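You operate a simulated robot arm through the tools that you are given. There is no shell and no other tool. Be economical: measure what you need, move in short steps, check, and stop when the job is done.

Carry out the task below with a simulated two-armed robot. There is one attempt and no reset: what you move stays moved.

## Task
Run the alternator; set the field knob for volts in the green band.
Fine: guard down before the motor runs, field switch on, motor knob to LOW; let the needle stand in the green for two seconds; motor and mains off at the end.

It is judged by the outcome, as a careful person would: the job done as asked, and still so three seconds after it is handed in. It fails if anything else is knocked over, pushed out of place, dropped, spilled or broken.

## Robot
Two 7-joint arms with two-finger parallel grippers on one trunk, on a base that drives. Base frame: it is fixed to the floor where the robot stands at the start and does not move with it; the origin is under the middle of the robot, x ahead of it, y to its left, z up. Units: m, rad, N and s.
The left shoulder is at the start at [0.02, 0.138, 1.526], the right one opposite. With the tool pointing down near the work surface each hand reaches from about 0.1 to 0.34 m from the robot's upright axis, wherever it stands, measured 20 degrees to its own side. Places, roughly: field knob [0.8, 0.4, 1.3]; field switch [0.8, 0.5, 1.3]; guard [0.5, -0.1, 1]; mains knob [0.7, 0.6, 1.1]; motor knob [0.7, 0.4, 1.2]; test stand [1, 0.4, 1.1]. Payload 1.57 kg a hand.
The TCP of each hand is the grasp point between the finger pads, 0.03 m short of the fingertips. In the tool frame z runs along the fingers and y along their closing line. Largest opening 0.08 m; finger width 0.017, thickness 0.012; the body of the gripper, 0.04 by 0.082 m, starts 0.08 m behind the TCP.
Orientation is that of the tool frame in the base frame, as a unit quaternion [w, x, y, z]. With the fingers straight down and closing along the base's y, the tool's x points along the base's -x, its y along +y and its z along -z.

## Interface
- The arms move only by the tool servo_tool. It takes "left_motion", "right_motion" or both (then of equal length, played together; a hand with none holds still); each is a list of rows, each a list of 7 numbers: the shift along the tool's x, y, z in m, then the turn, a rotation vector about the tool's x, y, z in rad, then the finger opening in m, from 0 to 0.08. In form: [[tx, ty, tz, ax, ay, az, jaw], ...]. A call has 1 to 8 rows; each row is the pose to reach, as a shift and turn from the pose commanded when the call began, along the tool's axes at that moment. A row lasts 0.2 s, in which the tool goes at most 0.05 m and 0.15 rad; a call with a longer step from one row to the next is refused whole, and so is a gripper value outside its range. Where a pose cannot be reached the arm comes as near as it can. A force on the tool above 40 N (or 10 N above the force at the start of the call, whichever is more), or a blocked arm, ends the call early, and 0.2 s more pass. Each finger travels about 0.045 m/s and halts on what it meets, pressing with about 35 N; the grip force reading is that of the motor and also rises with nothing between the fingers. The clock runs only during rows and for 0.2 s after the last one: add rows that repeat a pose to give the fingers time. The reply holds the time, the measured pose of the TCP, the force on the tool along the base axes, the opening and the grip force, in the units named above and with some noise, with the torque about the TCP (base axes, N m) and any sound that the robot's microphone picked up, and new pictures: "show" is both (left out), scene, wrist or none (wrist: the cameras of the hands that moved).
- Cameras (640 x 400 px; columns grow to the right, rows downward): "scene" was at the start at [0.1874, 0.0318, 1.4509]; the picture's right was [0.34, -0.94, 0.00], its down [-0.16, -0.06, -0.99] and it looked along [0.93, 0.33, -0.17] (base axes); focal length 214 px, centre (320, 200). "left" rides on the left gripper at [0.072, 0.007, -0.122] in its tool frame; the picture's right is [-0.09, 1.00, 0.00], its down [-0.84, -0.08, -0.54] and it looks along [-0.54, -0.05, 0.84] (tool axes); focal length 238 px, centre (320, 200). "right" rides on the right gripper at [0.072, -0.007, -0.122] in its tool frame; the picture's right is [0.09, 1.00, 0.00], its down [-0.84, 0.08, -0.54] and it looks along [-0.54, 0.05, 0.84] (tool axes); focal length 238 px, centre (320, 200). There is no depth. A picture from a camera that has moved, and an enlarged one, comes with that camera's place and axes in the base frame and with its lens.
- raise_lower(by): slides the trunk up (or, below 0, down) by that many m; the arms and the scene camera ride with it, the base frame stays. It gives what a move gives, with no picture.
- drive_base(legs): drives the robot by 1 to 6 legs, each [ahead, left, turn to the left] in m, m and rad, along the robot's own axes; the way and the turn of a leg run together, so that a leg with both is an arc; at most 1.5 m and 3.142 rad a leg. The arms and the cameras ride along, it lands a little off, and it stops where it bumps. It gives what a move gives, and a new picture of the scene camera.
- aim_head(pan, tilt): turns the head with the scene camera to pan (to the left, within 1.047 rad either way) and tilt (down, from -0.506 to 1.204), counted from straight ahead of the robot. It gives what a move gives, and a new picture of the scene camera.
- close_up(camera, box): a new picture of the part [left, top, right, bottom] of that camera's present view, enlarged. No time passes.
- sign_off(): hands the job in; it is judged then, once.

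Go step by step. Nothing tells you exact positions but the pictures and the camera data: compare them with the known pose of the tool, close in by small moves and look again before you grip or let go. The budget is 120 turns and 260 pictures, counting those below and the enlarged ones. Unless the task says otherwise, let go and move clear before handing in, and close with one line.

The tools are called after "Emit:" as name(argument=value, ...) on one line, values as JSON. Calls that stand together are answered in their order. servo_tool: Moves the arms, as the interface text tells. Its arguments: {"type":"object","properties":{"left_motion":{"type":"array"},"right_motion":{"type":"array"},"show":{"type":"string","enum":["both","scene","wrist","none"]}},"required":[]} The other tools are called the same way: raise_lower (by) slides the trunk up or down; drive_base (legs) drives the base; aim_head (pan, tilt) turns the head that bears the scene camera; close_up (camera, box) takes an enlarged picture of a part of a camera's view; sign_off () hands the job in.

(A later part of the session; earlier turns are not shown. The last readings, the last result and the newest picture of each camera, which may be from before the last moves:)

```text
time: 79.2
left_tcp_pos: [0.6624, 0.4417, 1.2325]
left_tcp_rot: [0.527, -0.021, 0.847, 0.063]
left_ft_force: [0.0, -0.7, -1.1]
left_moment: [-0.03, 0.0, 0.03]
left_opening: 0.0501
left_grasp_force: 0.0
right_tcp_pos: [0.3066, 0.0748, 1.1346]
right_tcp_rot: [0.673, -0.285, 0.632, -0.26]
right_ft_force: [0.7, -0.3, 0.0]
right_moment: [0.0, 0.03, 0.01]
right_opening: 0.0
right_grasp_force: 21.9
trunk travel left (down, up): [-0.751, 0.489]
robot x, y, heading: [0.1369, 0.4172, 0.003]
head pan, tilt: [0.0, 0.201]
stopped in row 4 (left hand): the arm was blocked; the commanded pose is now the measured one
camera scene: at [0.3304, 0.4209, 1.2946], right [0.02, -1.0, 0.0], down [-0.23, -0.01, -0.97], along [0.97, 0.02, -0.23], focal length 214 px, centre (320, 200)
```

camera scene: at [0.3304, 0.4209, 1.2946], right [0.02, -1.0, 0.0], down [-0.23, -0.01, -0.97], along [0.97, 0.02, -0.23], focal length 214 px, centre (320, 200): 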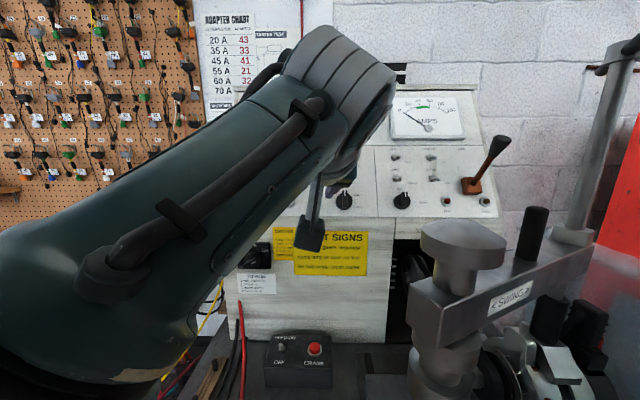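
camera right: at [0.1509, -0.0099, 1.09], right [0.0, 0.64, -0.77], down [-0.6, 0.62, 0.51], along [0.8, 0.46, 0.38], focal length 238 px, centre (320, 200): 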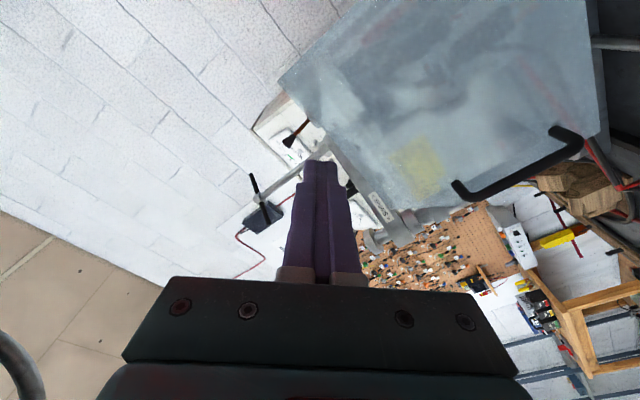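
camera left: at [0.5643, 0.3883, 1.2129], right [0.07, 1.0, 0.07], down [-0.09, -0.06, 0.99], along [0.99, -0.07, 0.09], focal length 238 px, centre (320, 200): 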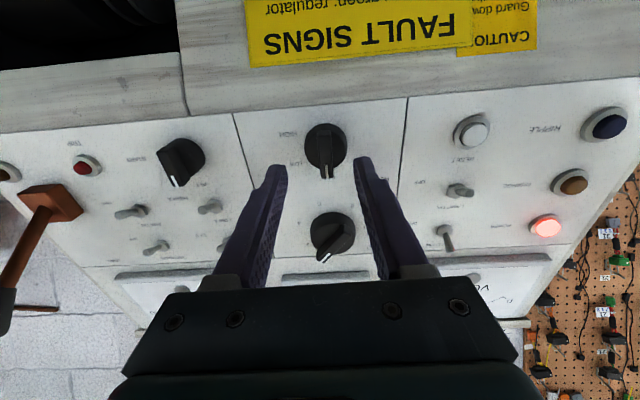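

The arm is indeed rubbing the head when crossing inward. I raise the trunk and shift the base to the right so the left shoulder faces the knobs.

Emit:
raise_lower(by=0.14)

Emit:
drive_base(legs=[[0, -0.14, 0]])

Emit:
servo_tool(left_motion=[[0, 0.0, 0, 0, 0, 0, 0.05]], show="wrist")

```text
time: 80.8
left_tcp_pos: [0.6634, 0.4424, 1.3716]
left_tcp_rot: [0.526, -0.022, 0.848, 0.064]
left_ft_force: [0.1, 0.1, -0.6]
left_moment: [0.01, 0.01, -0.02]
left_opening: 0.05
left_grasp_force: 0.1
right_tcp_pos: [0.3071, 0.0751, 1.2749]
right_tcp_rot: [0.673, -0.284, 0.632, -0.261]
right_ft_force: [0.1, 0.2, 0.8]
right_moment: [0.02, -0.01, 0.0]
right_opening: 0.0001
right_grasp_force: 20.9
trunk travel left (down, up): [-0.891, 0.349]
robot x, y, heading: [0.1426, 0.4167, 0.001]
head pan, tilt: [0.0, 0.201]
```

```text
time: 82.2
left_tcp_pos: [0.6649, 0.3, 1.371]
left_tcp_rot: [0.527, -0.021, 0.847, 0.064]
left_ft_force: [-0.3, 0.1, 0.7]
left_moment: [-0.01, 0.01, 0.0]
left_opening: 0.05
left_grasp_force: 0.0
right_tcp_pos: [0.3064, -0.0671, 1.2753]
right_tcp_rot: [0.673, -0.283, 0.632, -0.261]
right_ft_force: [-0.6, 0.8, -0.5]
right_moment: [-0.03, -0.03, 0.0]
right_opening: 0.0
right_grasp_force: 21.5
trunk travel left (down, up): [-0.891, 0.349]
robot x, y, heading: [0.139, 0.2774, 0.004]
head pan, tilt: [0.0, 0.201]
camera scene: at [0.3308, 0.2776, 1.4378], right [0.0, -1.0, 0.0], down [-0.2, 0.0, -0.98], along [0.98, 0.0, -0.2], focal length 214 px, centre (320, 200)
```

scene: 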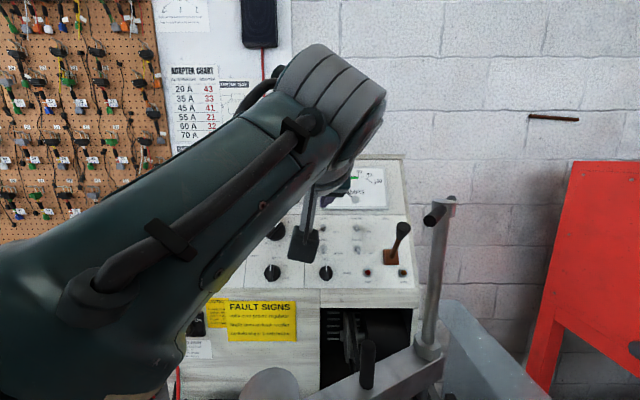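

```text
time: 82.6
left_tcp_pos: [0.6647, 0.3003, 1.372]
left_tcp_rot: [0.527, -0.021, 0.847, 0.063]
left_ft_force: [0.2, 0.5, -0.2]
left_moment: [0.0, -0.02, 0.0]
left_opening: 0.05
left_grasp_force: 0.1
right_tcp_pos: [0.3068, -0.067, 1.2751]
right_tcp_rot: [0.673, -0.283, 0.632, -0.261]
right_ft_force: [-0.4, 0.4, 0.4]
right_moment: [0.01, 0.02, -0.01]
right_opening: 0.0
right_grasp_force: 21.5
trunk travel left (down, up): [-0.891, 0.349]
robot x, y, heading: [0.1388, 0.2746, 0.001]
head pan, tilt: [0.0, 0.201]
camera left: at [0.5244, 0.2938, 1.3606], right [-0.06, 0.98, 0.17], down [-0.1, -0.17, 0.98], along [0.99, 0.04, 0.11], focal length 238 px, centre (320, 200)
```

left: 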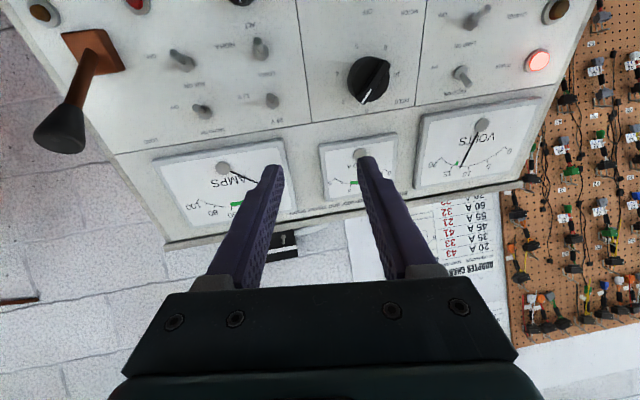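

Good clearance now. Move the left hand down to a pre-grasp in front of the motor knob.

Emit:
servo_tool(left_motion=[[0.022, 0.016, 0.012, 0.03, 0.005, -0.007, 0.045], [0.046, 0.03, 0.026, 0.06, 0.01, -0.014, 0.045], [0.074, 0.044, 0.045, 0.09, 0.015, -0.02, 0.045], [0.102, 0.056, 0.07, 0.12, 0.02, -0.027, 0.045], [0.1295, 0.066, 0.094, 0.13, 0.022, -0.029, 0.045], [0.1295, 0.066, 0.094, 0.13, 0.022, -0.029, 0.045]], show="both")

Emit:
close_up(camera="left", box=[220, 60, 420, 200])

```text
time: 84.0
left_tcp_pos: [0.6856, 0.3856, 1.2209]
left_tcp_rot: [0.519, 0.0, 0.855, 0.0]
left_ft_force: [0.1, 0.0, 0.4]
left_moment: [-0.02, 0.01, -0.01]
left_opening: 0.045
left_grasp_force: 0.1
right_tcp_pos: [0.3064, -0.0661, 1.2749]
right_tcp_rot: [0.673, -0.284, 0.632, -0.261]
right_ft_force: [0.4, -0.2, -0.3]
right_moment: [0.01, -0.01, -0.01]
right_opening: 0.0
right_grasp_force: 21.9
trunk travel left (down, up): [-0.891, 0.349]
robot x, y, heading: [0.1376, 0.2748, -0.0]
head pan, tilt: [0.0, 0.201]
camera scene: at [0.3308, 0.2776, 1.4378], right [0.0, -1.0, 0.0], down [-0.2, 0.0, -0.98], along [0.98, 0.0, -0.2], focal length 214 px, centre (320, 200)
camera left: at [0.5447, 0.3937, 1.2123], right [0.04, 1.0, 0.08], down [-0.1, -0.08, 0.99], along [0.99, -0.05, 0.09], focal length 238 px, centre (320, 200)
```

scene: 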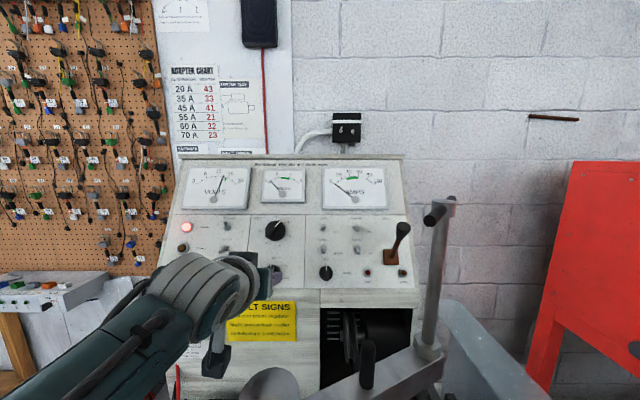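
left: 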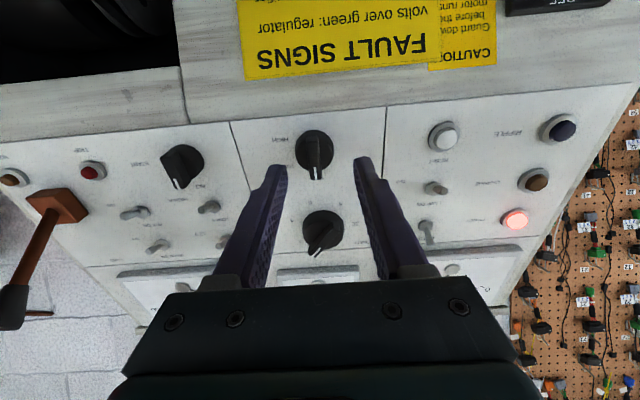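

```text
2.86 times, centred on (320, 130) of left
camera zoom: at [0.5447, 0.3937, 1.2123], right [0.04, 1.0, 0.08], down [-0.1, -0.08, 0.99], along [0.99, -0.05, 0.09], focal length 681 px, centre (320, 400)
```

zoom: 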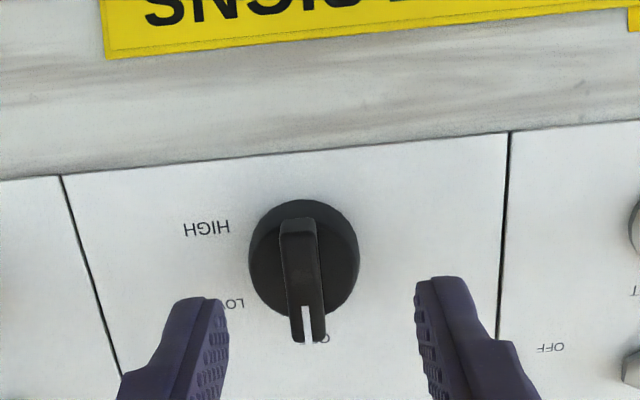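

The hand now tracks exactly, and the gauges are visible. Advance onto the motor knob and grip.

Emit:
servo_tool(left_motion=[[0.002, -0.003, 0.015, 0, 0, 0, 0.05], [0.002, -0.003, 0.03, 0, 0, 0, 0.05], [0.002, -0.003, 0.0405, 0, 0, 0, 0.05], [0.002, -0.003, 0.0405, 0, 0, 0, 0.05], [0.002, -0.003, 0.0405, 0, 0, 0, 0.03], [0.002, -0.003, 0.0405, 0, 0, 0, 0.01], [0.002, -0.003, 0.0405, 0, 0, 0, 0.0], [0.002, -0.003, 0.0405, 0, 0, 0, 0.0]], show="none")

Emit:
close_up(camera="left", box=[220, 80, 420, 220])

```text
time: 85.8
left_tcp_pos: [0.7204, 0.381, 1.2004]
left_tcp_rot: [0.519, 0.001, 0.855, 0.001]
left_ft_force: [2.3, 7.9, -0.7]
left_moment: [0.03, -0.2, 0.15]
left_opening: 0.0337
left_grasp_force: 39.1
right_tcp_pos: [0.3077, -0.0658, 1.2742]
right_tcp_rot: [0.673, -0.282, 0.632, -0.262]
right_ft_force: [0.0, -0.7, 0.9]
right_moment: [0.01, 0.03, 0.01]
right_opening: 0.0
right_grasp_force: 21.2
trunk travel left (down, up): [-0.891, 0.349]
robot x, y, heading: [0.1392, 0.276, 0.002]
head pan, tilt: [0.0, 0.201]
```

```text
2.86 times, centred on (320, 150) of left
camera zoom: at [0.5797, 0.3884, 1.1926], right [0.04, 1.0, 0.08], down [-0.1, -0.08, 0.99], along [0.99, -0.05, 0.09], focal length 681 px, centre (320, 343)
```

zoom: 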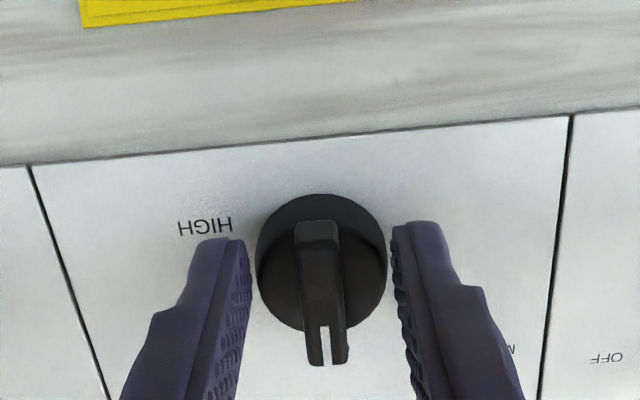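

The disc is held. Guard is down and field on, so I turn the motor knob clockwise to LOW.

Emit:
servo_tool(left_motion=[[0, 0, 0, 0, 0, 0.14, 0.0], [0, 0, 0, 0, 0, 0.28, 0.0], [0, 0, 0, 0, 0, 0.42, 0.0], [0, 0, 0, 0, 0, 0.56, 0.0], [0, 0, 0, 0, 0, 0.7, 0.0], [0, 0, 0, 0, 0, 0.84, 0.0], [0, 0, 0, 0, 0, 0.96, 0.0]], show="scene")

Emit:
close_up(camera="left", box=[220, 80, 420, 220])

Emit:
close_up(camera="scene", box=[160, 150, 310, 250])

```text
time: 87.4
left_tcp_pos: [0.7216, 0.3859, 1.2029]
left_tcp_rot: [0.46, 0.395, 0.757, 0.246]
left_ft_force: [-1.8, 29.8, 14.3]
left_moment: [-0.1, -0.67, 0.19]
left_opening: 0.0335
left_grasp_force: 41.4
right_tcp_pos: [0.3072, -0.0646, 1.2741]
right_tcp_rot: [0.674, -0.282, 0.631, -0.26]
right_ft_force: [0.1, -1.1, 0.3]
right_moment: [0.03, 0.01, 0.01]
right_opening: 0.0
right_grasp_force: 21.6
trunk travel left (down, up): [-0.891, 0.349]
robot x, y, heading: [0.1393, 0.2747, 0.005]
head pan, tilt: [0.0, 0.201]
camera scene: at [0.3314, 0.2798, 1.4384], right [0.0, -1.0, 0.0], down [-0.2, 0.0, -0.98], along [0.98, 0.0, -0.2], focal length 214 px, centre (320, 200)
```

scene: 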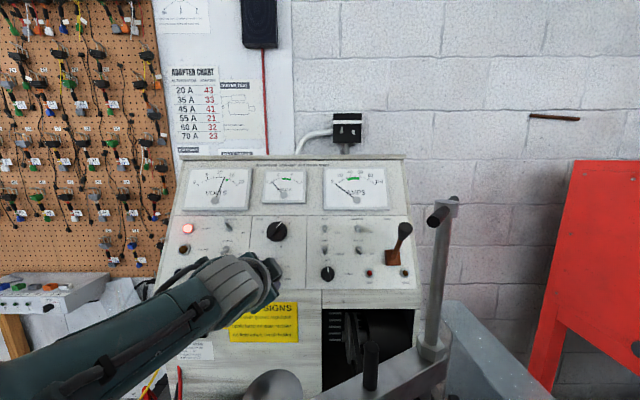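

```text
2.86 times, centred on (320, 150) of left
camera zoom: at [0.5967, 0.4477, 1.2269], right [0.39, 0.49, 0.78], down [-0.29, -0.74, 0.61], along [0.87, -0.47, -0.15], focal length 681 px, centre (320, 343)
```

zoom: 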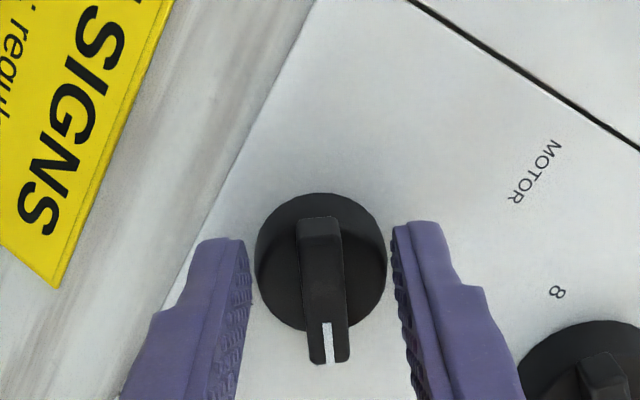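

```text
4.00 times, centred on (235, 200) of scene
camera zoom: at [0.3314, 0.2798, 1.4384], right [0.0, -1.0, 0.0], down [-0.2, 0.0, -0.98], along [0.98, 0.0, -0.2], focal length 858 px, centre (660, 200)
```

zoom: 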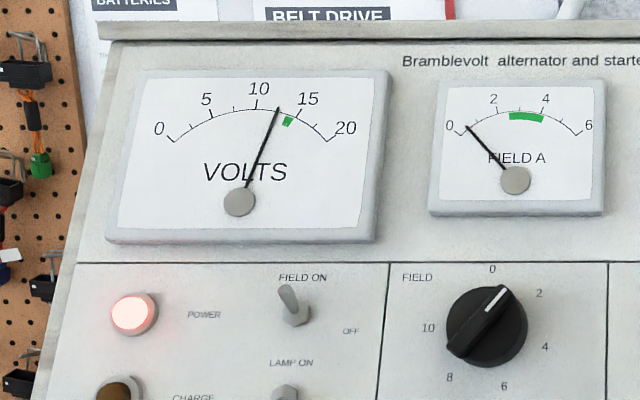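

It turned to LOW position. I release, back off, unroll the wrist and look at the knob and needles.

Emit:
servo_tool(left_motion=[[0, 0, 0, 0, 0, 0, 0.05], [0, 0, 0, 0, 0, 0, 0.055], [0, 0, -0.03, 0, 0, 0, 0.055], [0, 0, -0.065, 0, 0, -0.14, 0.055], [0, 0, -0.07, 0, 0, -0.28, 0.055], [0, 0, -0.07, 0, 0, -0.42, 0.055], [0, 0, -0.07, 0, 0, -0.56, 0.055], [0, 0, -0.07, 0, 0, -0.7, 0.055]], show="none")

Emit:
servo_tool(left_motion=[[0, 0, 0, 0, 0, -0.13, 0.055], [0, 0, 0, 0, 0, -0.26, 0.055], [0, 0, 0, 0, 0, -0.26, 0.055]], show="wrist")

Emit:
close_up(camera="scene", box=[160, 150, 420, 300])

```text
time: 89.2
left_tcp_pos: [0.6555, 0.3792, 1.2322]
left_tcp_rot: [0.515, 0.109, 0.848, 0.067]
left_ft_force: [-0.1, 0.4, -0.4]
left_moment: [0.0, 0.02, 0.01]
left_opening: 0.0549
left_grasp_force: 0.1
right_tcp_pos: [0.3074, -0.0659, 1.2751]
right_tcp_rot: [0.672, -0.284, 0.632, -0.261]
right_ft_force: [0.0, -0.1, 0.3]
right_moment: [-0.03, 0.01, -0.01]
right_opening: 0.0
right_grasp_force: 21.6
trunk travel left (down, up): [-0.891, 0.349]
robot x, y, heading: [0.1374, 0.2755, 0.006]
head pan, tilt: [0.0, 0.201]
```

```text
time: 90.0
left_tcp_pos: [0.6562, 0.3777, 1.2327]
left_tcp_rot: [0.519, -0.001, 0.855, 0.0]
left_ft_force: [-0.4, 0.1, 0.1]
left_moment: [0.0, 0.03, -0.01]
left_opening: 0.0551
left_grasp_force: 0.1
right_tcp_pos: [0.3069, -0.0673, 1.2746]
right_tcp_rot: [0.673, -0.283, 0.632, -0.261]
right_ft_force: [0.4, -0.2, 0.4]
right_moment: [0.03, -0.02, 0.03]
right_opening: 0.0
right_grasp_force: 21.6
trunk travel left (down, up): [-0.891, 0.349]
robot x, y, heading: [0.1356, 0.2807, 0.001]
head pan, tilt: [0.0, 0.201]
camera left: at [0.5158, 0.3852, 1.2243], right [0.04, 1.0, 0.08], down [-0.1, -0.08, 0.99], along [0.99, -0.05, 0.09], focal length 238 px, centre (320, 200)
```

left: 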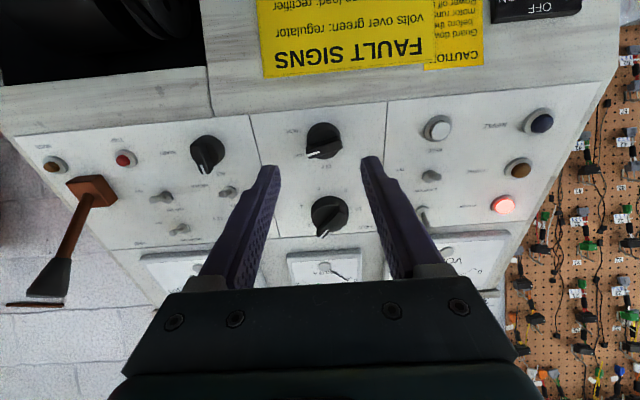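

```text
2.46 times, centred on (290, 225) of scene
camera zoom: at [0.3308, 0.2776, 1.4378], right [0.0, -1.0, 0.0], down [-0.2, 0.0, -0.98], along [0.98, 0.0, -0.2], focal length 528 px, centre (394, 138)
```

zoom: 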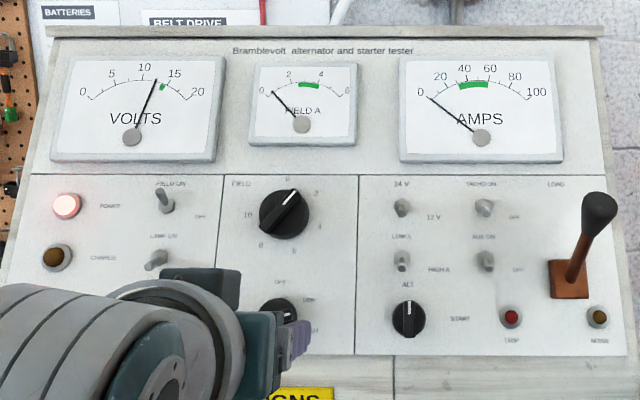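

I check the motor knob pointer, and whether the motor turns.

Emit:
close_up(camera="left", box=[240, 90, 400, 250])

Emit:
close_up(camera="scene", box=[250, 290, 450, 400])

Emit:
close_up(camera="scene", box=[170, 155, 320, 245])

```text
2.50 times, centred on (320, 170) of left
camera zoom: at [0.5158, 0.3852, 1.2243], right [0.04, 1.0, 0.08], down [-0.1, -0.08, 0.99], along [0.99, -0.05, 0.09], focal length 596 px, centre (320, 275)
```

zoom: 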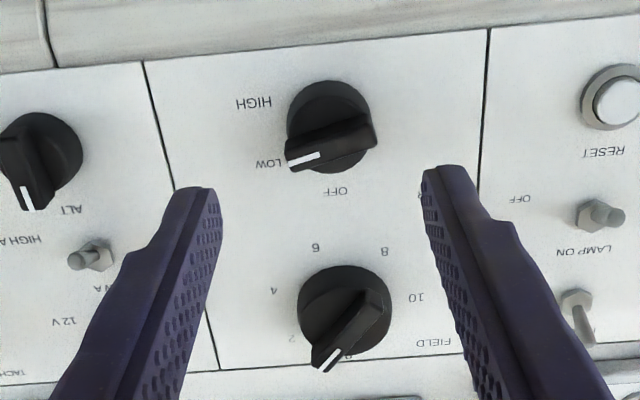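

```text
3.20 times, centred on (350, 345) of scene
camera zoom: at [0.3308, 0.2776, 1.4378], right [0.0, -1.0, 0.0], down [-0.2, 0.0, -0.98], along [0.98, 0.0, -0.2], focal length 686 px, centre (224, -264)
```

zoom: 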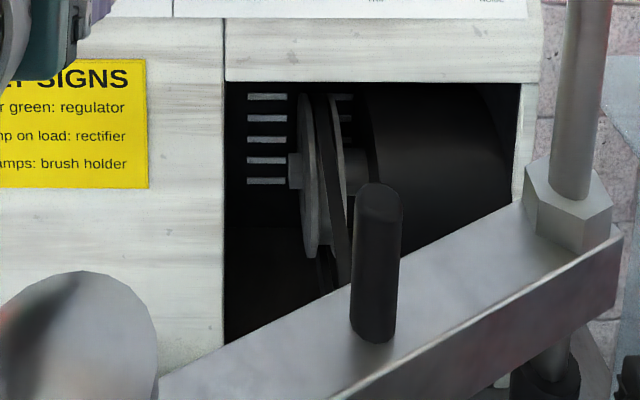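

```text
4.27 times, centred on (245, 200) of scene
camera zoom: at [0.3308, 0.2776, 1.4378], right [0.0, -1.0, 0.0], down [-0.2, 0.0, -0.98], along [0.98, 0.0, -0.2], focal length 915 px, centre (640, 200)
```

zoom: 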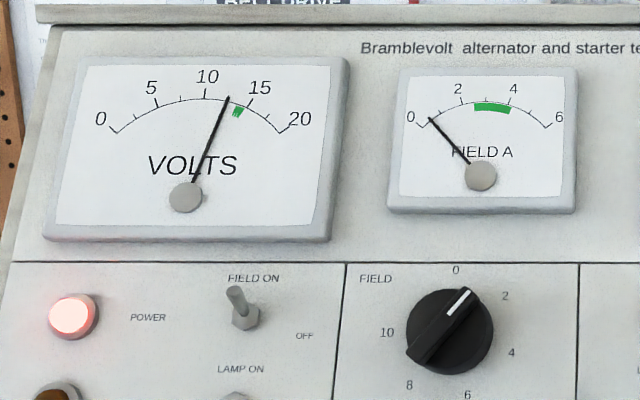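

The pointer is on LOW. Now I move up before the FIELD knob (≈0.79, 0.382, 1.269), pre-rolled counterclockwise to allow a long clockwise turn.

Emit:
servo_tool(left_motion=[[-0.02, 0.001, 0, 0, 0, -0.1, 0.06], [-0.04, 0.002, 0.005, 0, 0, -0.2, 0.06], [-0.06, 0.003, 0.01, 0, 0, -0.3, 0.06], [-0.08, 0.004, 0.018, 0, 0, -0.4, 0.06], [-0.0935, 0.004, 0.028, 0, 0, -0.5, 0.06], [-0.0935, 0.004, 0.028, 0, 0, -0.6, 0.06], [-0.0935, 0.004, 0.028, 0, 0, -0.6, 0.06]], show="both")

Emit:
close_up(camera="left", box=[220, 60, 420, 220])

```text
time: 91.6
left_tcp_pos: [0.7276, 0.3942, 1.302]
left_tcp_rot: [0.5, -0.255, 0.815, -0.144]
left_ft_force: [-0.3, 0.8, 0.3]
left_moment: [0.01, 0.02, 0.02]
left_opening: 0.06
left_grasp_force: 0.1
right_tcp_pos: [0.3073, -0.067, 1.2756]
right_tcp_rot: [0.673, -0.283, 0.632, -0.261]
right_ft_force: [-0.5, 0.6, -0.5]
right_moment: [0.0, 0.03, -0.01]
right_opening: 0.0
right_grasp_force: 21.4
trunk travel left (down, up): [-0.891, 0.349]
robot x, y, heading: [0.1368, 0.2727, 0.006]
head pan, tilt: [0.0, 0.201]
camera scene: at [0.3308, 0.2776, 1.4378], right [0.0, -1.0, 0.0], down [-0.2, 0.0, -0.98], along [0.98, 0.0, -0.2], focal length 214 px, centre (320, 200)
camera left: at [0.5916, 0.357, 1.3006], right [-0.24, 0.88, -0.42], down [-0.15, 0.39, 0.91], along [0.96, 0.28, 0.04], focal length 238 px, centre (320, 200)
```

scene: 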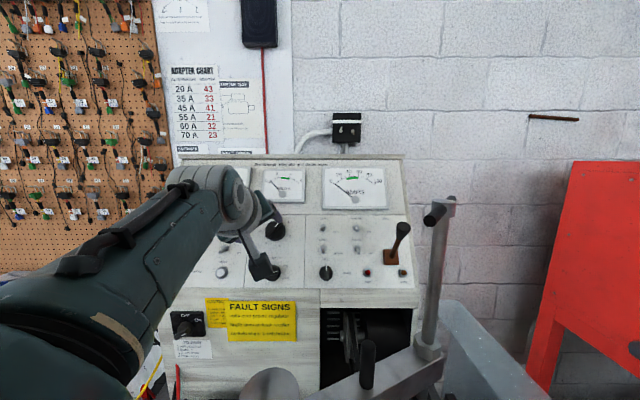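
left: 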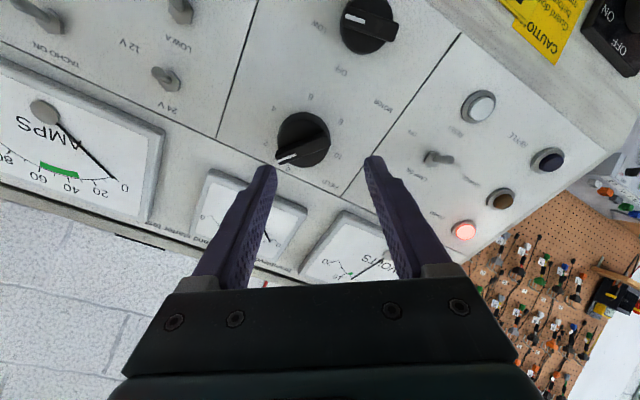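

```text
2.50 times, centred on (320, 140) of left
camera zoom: at [0.5916, 0.357, 1.3006], right [-0.24, 0.88, -0.42], down [-0.15, 0.39, 0.91], along [0.96, 0.28, 0.04], focal length 596 px, centre (320, 350)
```

zoom: 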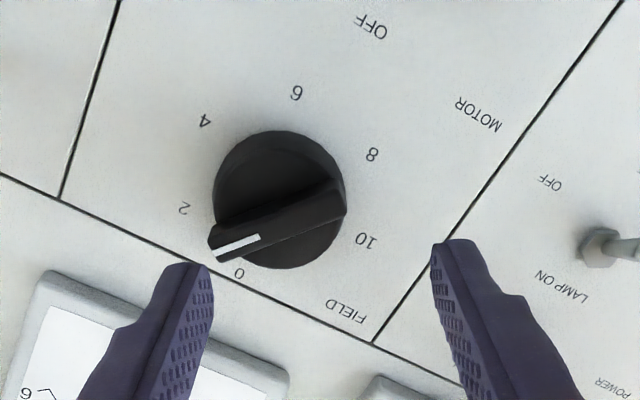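

The FIELD knob sits at about 1. I centre and advance, then grip.

Emit:
servo_tool(left_motion=[[0.0093, -0.0108, 0.01, 0.02, 0, 0, 0.06], [0.0093, -0.0108, 0.025, 0.02, 0, 0, 0.06], [0.0093, -0.0108, 0.036, 0.02, 0, 0, 0.06], [0.0093, -0.0108, 0.036, 0.02, 0, 0, 0.06]], show="none")

Emit:
close_up(camera="left", box=[220, 80, 440, 300])

```text
time: 92.3
left_tcp_pos: [0.7483, 0.3656, 1.2881]
left_tcp_rot: [0.498, -0.247, 0.815, -0.163]
left_ft_force: [-16.6, 0.1, 6.7]
left_moment: [0.2, 0.27, 0.46]
left_opening: 0.0612
left_grasp_force: 1.0
right_tcp_pos: [0.3066, -0.0667, 1.2756]
right_tcp_rot: [0.673, -0.283, 0.632, -0.261]
right_ft_force: [-0.2, -0.9, 0.4]
right_moment: [0.0, -0.02, 0.0]
right_opening: 0.0
right_grasp_force: 21.6
trunk travel left (down, up): [-0.891, 0.349]
robot x, y, heading: [0.1382, 0.2785, 0.0]
head pan, tilt: [0.0, 0.201]
stopped in row 3 (left hand): the force on the tool passed its limit at 96 N (the readings are from after the stop); the commanded pose is now the measured one
```

```text
1.82 times, centred on (330, 190) of left
camera zoom: at [0.6118, 0.3333, 1.2866], right [-0.21, 0.87, -0.44], down [-0.15, 0.42, 0.9], along [0.97, 0.25, 0.04], focal length 433 px, centre (302, 218)
```

zoom: 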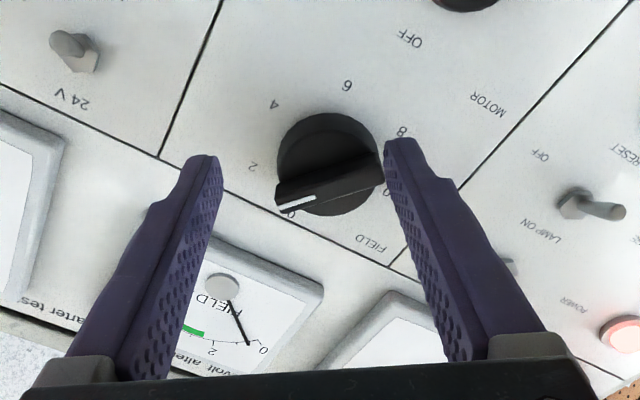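

The hand had landed too far right and a finger touched the rim. I back off, recentre and check before advancing.

Emit:
servo_tool(left_motion=[[0, 0, -0.02, 0, 0, 0, 0.06], [-0.0091, 0.0116, -0.02, -0.02, 0, 0, 0.06], [-0.0091, 0.0116, -0.02, -0.02, 0, 0, 0.06], [-0.0091, 0.0116, -0.02, -0.02, 0, 0, 0.06]], show="none")

Emit:
close_up(camera="left", box=[220, 80, 440, 300])

```text
time: 93.3
left_tcp_pos: [0.7326, 0.3817, 1.2999]
left_tcp_rot: [0.496, -0.251, 0.817, -0.155]
left_ft_force: [-0.5, -0.3, -0.3]
left_moment: [0.02, -0.02, -0.01]
left_opening: 0.0599
left_grasp_force: 0.0
right_tcp_pos: [0.3074, -0.0673, 1.2749]
right_tcp_rot: [0.673, -0.284, 0.631, -0.261]
right_ft_force: [0.4, -0.9, 0.0]
right_moment: [0.0, -0.01, -0.04]
right_opening: 0.0
right_grasp_force: 21.3
trunk travel left (down, up): [-0.891, 0.349]
robot x, y, heading: [0.1386, 0.2799, 0.006]
head pan, tilt: [0.0, 0.201]
```

```text
1.82 times, centred on (330, 190) of left
camera zoom: at [0.5961, 0.3472, 1.2989], right [-0.22, 0.87, -0.43], down [-0.14, 0.41, 0.9], along [0.96, 0.26, 0.03], focal length 433 px, centre (302, 218)
```

zoom: 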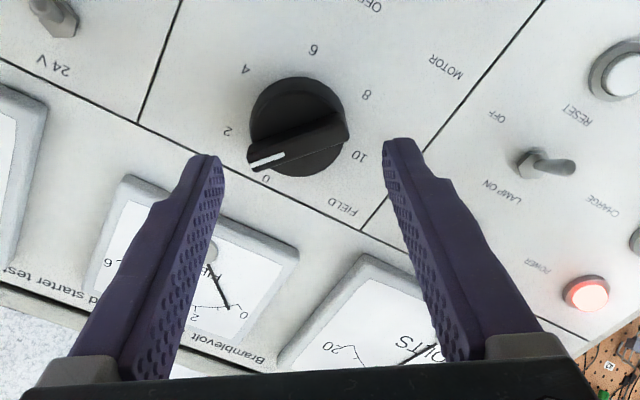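

Centred. Advance and grip.

Emit:
servo_tool(left_motion=[[0.002, 0, 0.012, 0, 0, 0, 0.06], [0.002, 0, 0.025, 0, 0, 0, 0.06], [0.002, 0, 0.036, 0, 0, 0, 0.06], [0.002, 0, 0.036, 0, 0, 0, 0.05], [0.002, 0, 0.036, 0, 0, 0, 0.03], [0.002, 0, 0.036, 0, 0, 0, 0.0], [0.002, 0, 0.036, 0, 0, 0, 0.0]], show="none")

Emit:
close_up(camera="left", box=[220, 80, 440, 300])

```text
time: 94.9
left_tcp_pos: [0.7652, 0.378, 1.2817]
left_tcp_rot: [0.497, -0.252, 0.815, -0.158]
left_ft_force: [2.5, -11.3, 6.3]
left_moment: [0.09, 0.09, -0.06]
left_opening: 0.0466
left_grasp_force: 38.2
right_tcp_pos: [0.3075, -0.068, 1.2748]
right_tcp_rot: [0.673, -0.283, 0.631, -0.261]
right_ft_force: [0.5, 0.1, 0.1]
right_moment: [0.03, -0.02, -0.03]
right_opening: 0.0
right_grasp_force: 21.5
trunk travel left (down, up): [-0.891, 0.349]
robot x, y, heading: [0.1379, 0.2786, 0.002]
head pan, tilt: [0.0, 0.201]
```

```text
1.82 times, centred on (330, 190) of left
camera zoom: at [0.6286, 0.3443, 1.281], right [-0.22, 0.87, -0.44], down [-0.15, 0.41, 0.9], along [0.96, 0.26, 0.04], focal length 433 px, centre (302, 218)
```

zoom: 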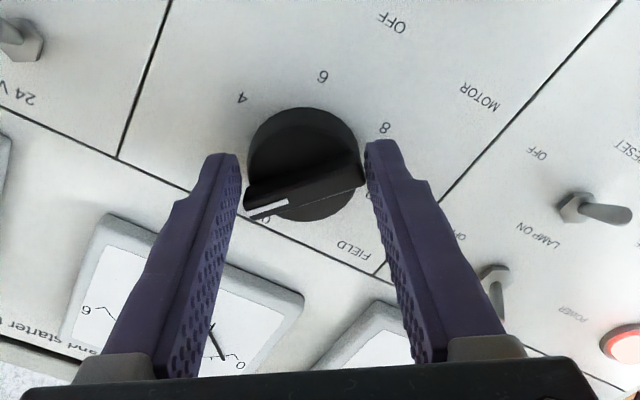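

Gripped. Turn clockwise about 0.5 rad and look at the needles.

Emit:
servo_tool(left_motion=[[0, 0, 0, 0, 0, 0.13, 0.0], [0, 0, 0, 0, 0, 0.26, 0.0], [0, 0, 0, 0, 0, 0.39, 0.0], [0, 0, 0, 0, 0, 0.52, 0.0], [0, 0, 0, 0, 0, 0.52, 0.0]], show="both")

Emit:
close_up(camera="scene", box=[160, 150, 320, 250])

```text
time: 96.1
left_tcp_pos: [0.7647, 0.3812, 1.2808]
left_tcp_rot: [0.52, -0.034, 0.853, -0.021]
left_ft_force: [-3.8, -0.2, 7.1]
left_moment: [-0.03, -0.1, -0.05]
left_opening: 0.0465
left_grasp_force: 45.0
right_tcp_pos: [0.3079, -0.0667, 1.2753]
right_tcp_rot: [0.673, -0.284, 0.631, -0.26]
right_ft_force: [0.1, -0.1, -0.5]
right_moment: [0.01, -0.01, 0.0]
right_opening: 0.0001
right_grasp_force: 21.7
trunk travel left (down, up): [-0.891, 0.349]
robot x, y, heading: [0.1351, 0.2761, 0.002]
head pan, tilt: [0.0, 0.201]
camera scene: at [0.3308, 0.2778, 1.4379], right [0.0, -1.0, 0.0], down [-0.2, 0.0, -0.98], along [0.98, 0.0, -0.2], focal length 214 px, centre (320, 200)
camera left: at [0.6244, 0.3823, 1.272], right [0.01, 1.0, 0.01], down [-0.1, -0.01, 1.0], along [1.0, -0.01, 0.1], focal length 238 px, centre (320, 200)
```

scene: 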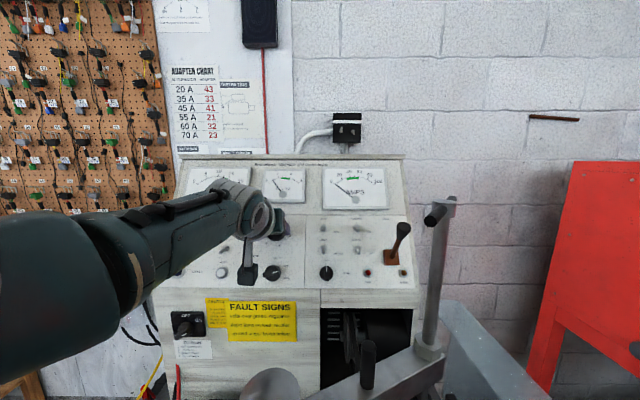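
left: 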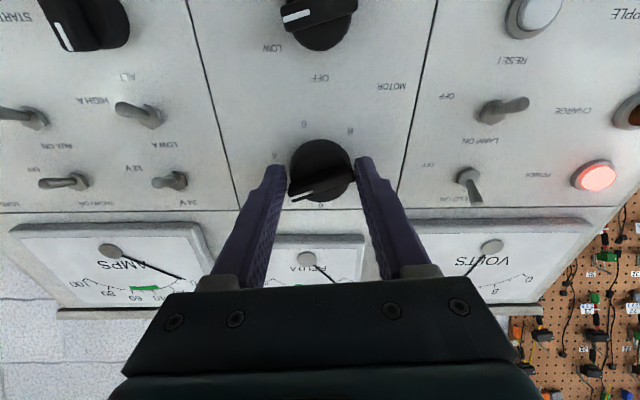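

```text
4.00 times, centred on (240, 200) of scene
camera zoom: at [0.3308, 0.2778, 1.4379], right [0.0, -1.0, 0.0], down [-0.2, 0.0, -0.98], along [0.98, 0.0, -0.2], focal length 858 px, centre (640, 200)
```

zoom: 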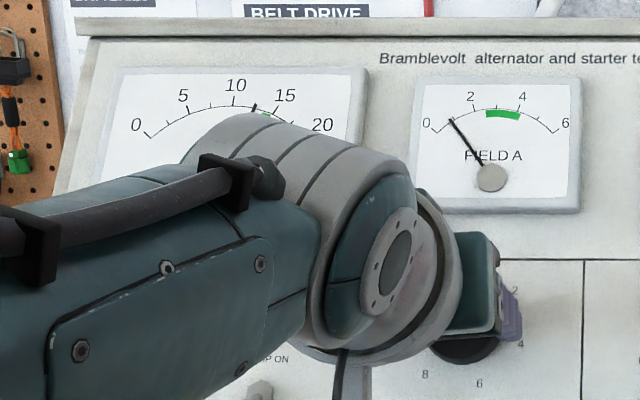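

Field current rises to about 1 A, volts still ~12.4. Turn further.

Emit:
servo_tool(left_motion=[[0, 0, 0, 0, 0, 0.13, 0.0], [0, 0, 0, 0, 0, 0.26, 0.0], [0, 0, 0, 0, 0, 0.39, 0.0], [0, 0, 0, 0, 0, 0.39, 0.0], [0, 0, 0, 0, 0, 0.39, 0.0], [0, 0, 0, 0, 0, 0.39, 0.0]], show="none")

Emit:
close_up(camera="scene", box=[160, 150, 320, 250])

Emit:
close_up(camera="left", box=[220, 80, 640, 330])

```text
time: 97.5
left_tcp_pos: [0.7634, 0.3821, 1.2822]
left_tcp_rot: [0.514, 0.131, 0.844, 0.081]
left_ft_force: [18.5, 17.2, -4.9]
left_moment: [-0.05, 0.0, 0.14]
left_opening: 0.0464
left_grasp_force: 44.5
right_tcp_pos: [0.308, -0.0655, 1.2744]
right_tcp_rot: [0.674, -0.282, 0.631, -0.26]
right_ft_force: [-0.5, -0.2, 0.9]
right_moment: [0.04, -0.03, -0.03]
right_opening: 0.0
right_grasp_force: 21.5
trunk travel left (down, up): [-0.891, 0.349]
robot x, y, heading: [0.1353, 0.2798, 0.004]
head pan, tilt: [0.0, 0.201]
```

```text
4.00 times, centred on (240, 200) of scene
camera zoom: at [0.3314, 0.2787, 1.4381], right [0.0, -1.0, 0.0], down [-0.2, 0.0, -0.98], along [0.98, 0.0, -0.2], focal length 858 px, centre (640, 200)
```

zoom: 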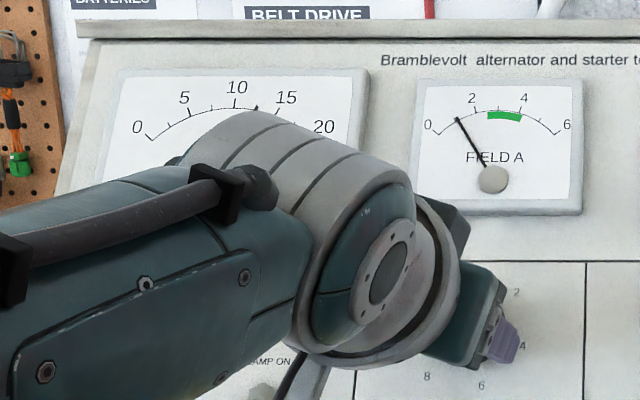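

```text
1.52 times, centred on (430, 205) of left
camera zoom: at [0.6271, 0.4116, 1.2775], right [0.18, 0.92, 0.35], down [-0.13, -0.33, 0.94], along [0.98, -0.21, 0.06], focal length 363 px, centre (152, 192)
```

zoom: 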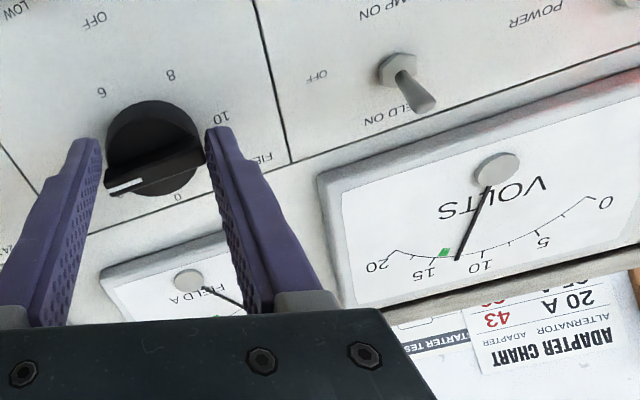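

The wrist camera shows the VOLTS dial well: ~12.5 V, green near 14. Continue.

Emit:
servo_tool(left_motion=[[0, 0, 0, 0, 0, 0.13, 0.0], [0, 0, 0, 0, 0, 0.26, 0.0], [0, 0, 0, 0, 0, 0.39, 0.0], [0, 0, 0, 0, 0, 0.5, 0.0], [0, 0, 0, 0, 0, 0.5, 0.0], [0, 0, 0, 0, 0, 0.5, 0.0], [0, 0, 0, 0, 0, 0.5, 0.0]], show="none")

Emit:
close_up(camera="left", box=[220, 50, 640, 300])

Emit:
close_up(camera="scene", box=[160, 150, 320, 250])

```text
time: 99.1
left_tcp_pos: [0.7645, 0.3846, 1.282]
left_tcp_rot: [0.478, 0.336, 0.784, 0.208]
left_ft_force: [-1.9, 24.7, 14.0]
left_moment: [0.18, 0.63, 0.72]
left_opening: 0.0467
left_grasp_force: 45.2
right_tcp_pos: [0.307, -0.0638, 1.2725]
right_tcp_rot: [0.674, -0.283, 0.631, -0.26]
right_ft_force: [-0.2, -0.6, -0.1]
right_moment: [-0.01, 0.01, 0.0]
right_opening: 0.0001
right_grasp_force: 21.5
trunk travel left (down, up): [-0.891, 0.349]
robot x, y, heading: [0.1352, 0.2776, 0.003]
head pan, tilt: [0.0, 0.201]
```

```text
1.52 times, centred on (430, 175) of left
camera zoom: at [0.6372, 0.442, 1.2981], right [0.36, 0.62, 0.7], down [-0.24, -0.66, 0.71], along [0.9, -0.42, -0.09], focal length 363 px, centre (152, 238)
```

zoom: 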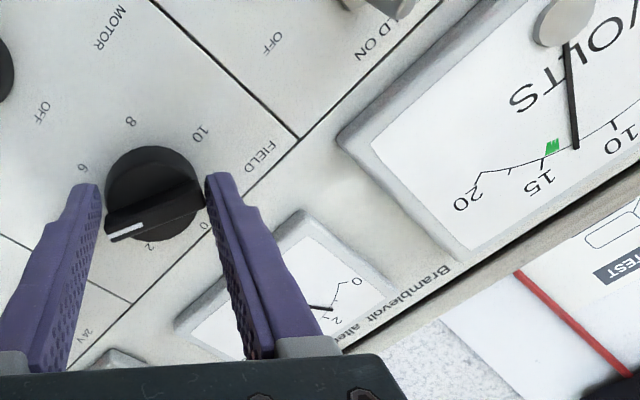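

```text
4.00 times, centred on (240, 200) of scene
camera zoom: at [0.3311, 0.2793, 1.4383], right [0.0, -1.0, 0.0], down [-0.2, 0.0, -0.98], along [0.98, 0.0, -0.2], focal length 858 px, centre (640, 200)
```

zoom: 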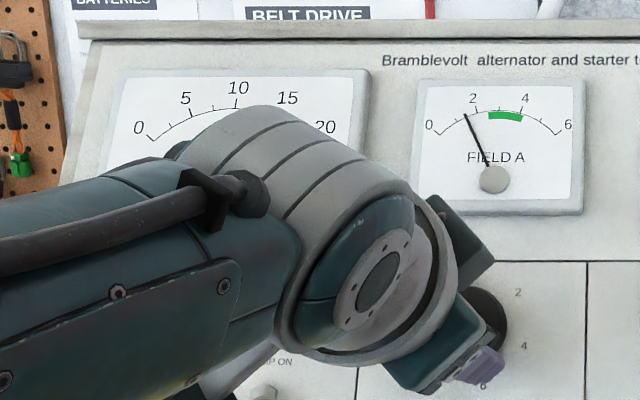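

About 12.8 V and 1.7 A. Continue to roll further as the wrist allows.

Emit:
servo_tool(left_motion=[[0, 0, 0, 0, 0, 0.13, 0.0], [0, 0, 0, 0, 0, 0.26, 0.0], [0, 0, 0, 0, 0, 0.39, 0.0], [0, 0, 0, 0, 0, 0.5, 0.0], [0, 0, 0, 0, 0, 0.5, 0.0], [0, 0, 0, 0, 0, 0.5, 0.0], [0, 0, 0, 0, 0, 0.5, 0.0]], show="none")

Emit:
close_up(camera="left", box=[220, 50, 640, 300])

Emit:
close_up(camera="scene", box=[160, 150, 320, 250])

```text
time: 99.9
left_tcp_pos: [0.7661, 0.3855, 1.2852]
left_tcp_rot: [0.431, 0.475, 0.707, 0.297]
left_ft_force: [-0.2, 6.4, 7.5]
left_moment: [-0.04, 0.25, 0.07]
left_opening: 0.0468
left_grasp_force: 44.8
right_tcp_pos: [0.3088, -0.0655, 1.2736]
right_tcp_rot: [0.674, -0.283, 0.631, -0.26]
right_ft_force: [0.0, 1.0, -0.4]
right_moment: [0.0, 0.02, 0.0]
right_opening: 0.0
right_grasp_force: 21.2
trunk travel left (down, up): [-0.891, 0.349]
robot x, y, heading: [0.1392, 0.2781, 0.004]
head pan, tilt: [0.0, 0.201]
stopped in row 4 (left hand): the force on the tool passed its limit at 40 N (the readings are from after the stop); the commanded pose is now the measured one
```

```text
1.52 times, centred on (430, 175) of left
camera zoom: at [0.6488, 0.4546, 1.3204], right [0.43, 0.29, 0.86], down [-0.37, -0.81, 0.46], along [0.82, -0.51, -0.24], focal length 363 px, centre (152, 238)
```

zoom: 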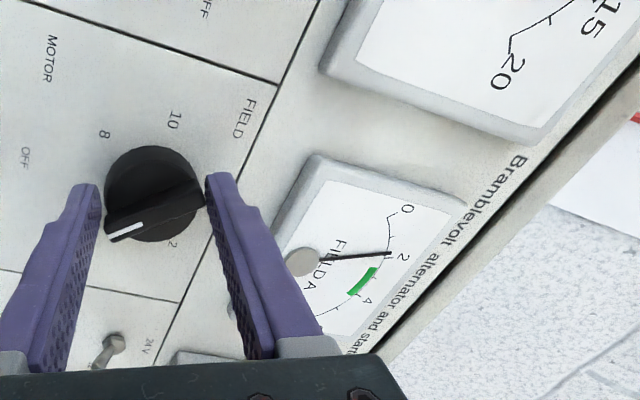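

```text
4.00 times, centred on (240, 200) of scene
camera zoom: at [0.3308, 0.2785, 1.4378], right [0.0, -1.0, 0.0], down [-0.2, 0.0, -0.98], along [0.98, 0.0, -0.2], focal length 858 px, centre (640, 200)
```

zoom: 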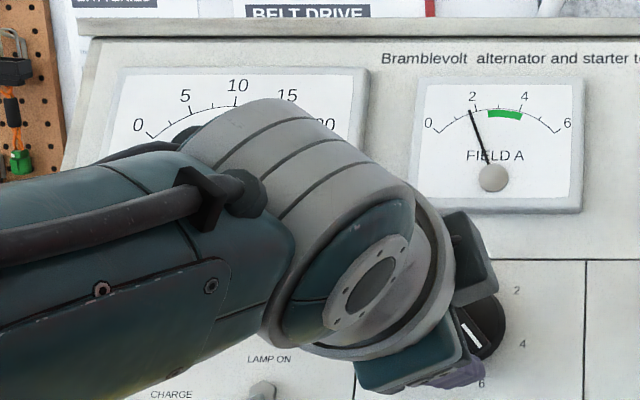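

2 A now; I check VOLTS in the full wrist view.

Emit:
close_up(camera="left", box=[400, 0, 640, 150])

```text
2.67 times, centred on (520, 75) of left
camera zoom: at [0.6488, 0.4546, 1.3204], right [0.43, 0.29, 0.86], down [-0.37, -0.81, 0.46], along [0.82, -0.51, -0.24], focal length 636 px, centre (-213, 533)
```

zoom: 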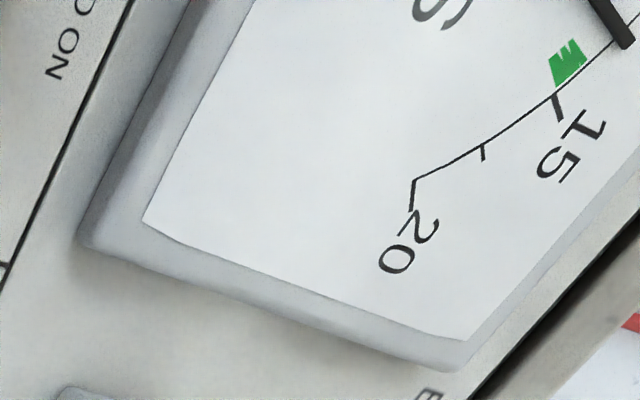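

Needle is just below the green (≈13 V). I must regrip: release, back off, roll back.

Emit:
servo_tool(left_motion=[[0, 0, 0, 0, 0, 0, 0.06], [0, 0, 0, 0, 0, 0, 0.06], [0, 0, -0.02, 0, 0, 0, 0.06], [0, 0, -0.04, 0, 0, -0.14, 0.06], [0, 0, -0.04, 0, 0, -0.28, 0.06], [0, 0, -0.04, 0, 0, -0.42, 0.06], [0, 0, -0.04, 0, 0, -0.56, 0.06], [0, 0, -0.04, 0, 0, -0.7, 0.06]], show="none")

Emit:
servo_tool(left_motion=[[0, 0, 0, 0, 0, -0.14, 0.06], [0, 0, 0, 0, 0, -0.28, 0.06], [0, 0, 0, 0, 0, -0.42, 0.06], [0, 0, 0, 0, 0, -0.5, 0.06], [0, 0, 0, 0, 0, -0.5, 0.06]], show="wrist")

Emit:
close_up(camera="left", box=[220, 80, 440, 300])

```text
time: 101.7
left_tcp_pos: [0.7291, 0.3839, 1.3004]
left_tcp_rot: [0.506, 0.205, 0.828, 0.126]
left_ft_force: [0.4, -0.9, -0.9]
left_moment: [0.0, -0.02, 0.0]
left_opening: 0.06
left_grasp_force: 0.1
right_tcp_pos: [0.3065, -0.0657, 1.2749]
right_tcp_rot: [0.673, -0.284, 0.632, -0.261]
right_ft_force: [-0.7, -0.7, 0.7]
right_moment: [0.0, 0.01, 0.01]
right_opening: 0.0002
right_grasp_force: 20.8
trunk travel left (down, up): [-0.891, 0.349]
robot x, y, heading: [0.1391, 0.2799, 0.002]
head pan, tilt: [0.0, 0.201]
```

```text
time: 102.9
left_tcp_pos: [0.7294, 0.383, 1.3007]
left_tcp_rot: [0.522, -0.008, 0.853, -0.001]
left_ft_force: [-0.1, 1.1, 0.4]
left_moment: [-0.02, 0.0, 0.02]
left_opening: 0.0599
left_grasp_force: 0.1
right_tcp_pos: [0.3066, -0.067, 1.2735]
right_tcp_rot: [0.673, -0.283, 0.631, -0.261]
right_ft_force: [-0.3, -1.1, -0.2]
right_moment: [-0.01, -0.01, 0.03]
right_opening: 0.0001
right_grasp_force: 21.3
trunk travel left (down, up): [-0.891, 0.349]
robot x, y, heading: [0.1366, 0.277, -0.002]
head pan, tilt: [0.0, 0.201]
camera left: at [0.5889, 0.3886, 1.2909], right [0.03, 1.0, 0.07], down [-0.1, -0.07, 0.99], along [0.99, -0.04, 0.1], focal length 238 px, centre (320, 200)
```

left: 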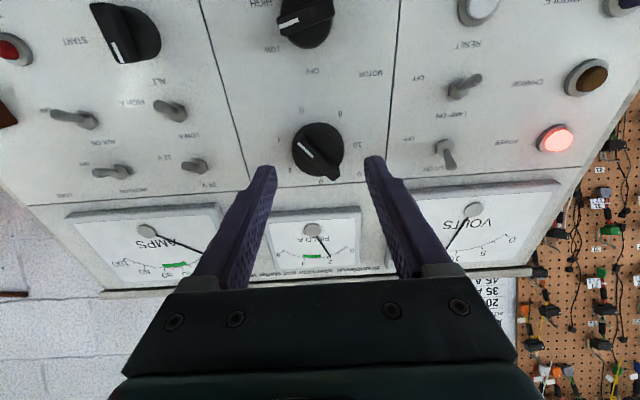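

```text
1.82 times, centred on (330, 190) of left
camera zoom: at [0.5889, 0.3886, 1.2909], right [0.03, 1.0, 0.07], down [-0.1, -0.07, 0.99], along [0.99, -0.04, 0.1], focal length 433 px, centre (302, 218)
```

zoom: 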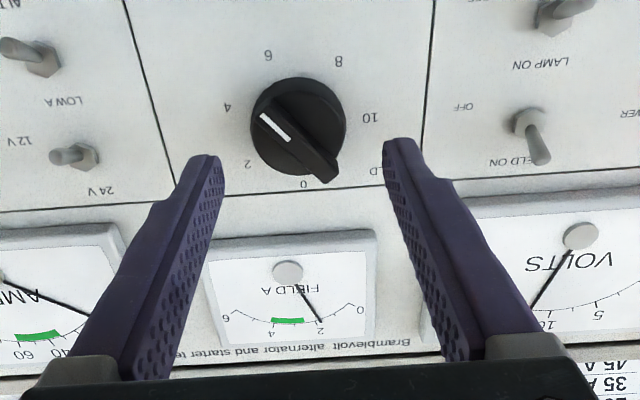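

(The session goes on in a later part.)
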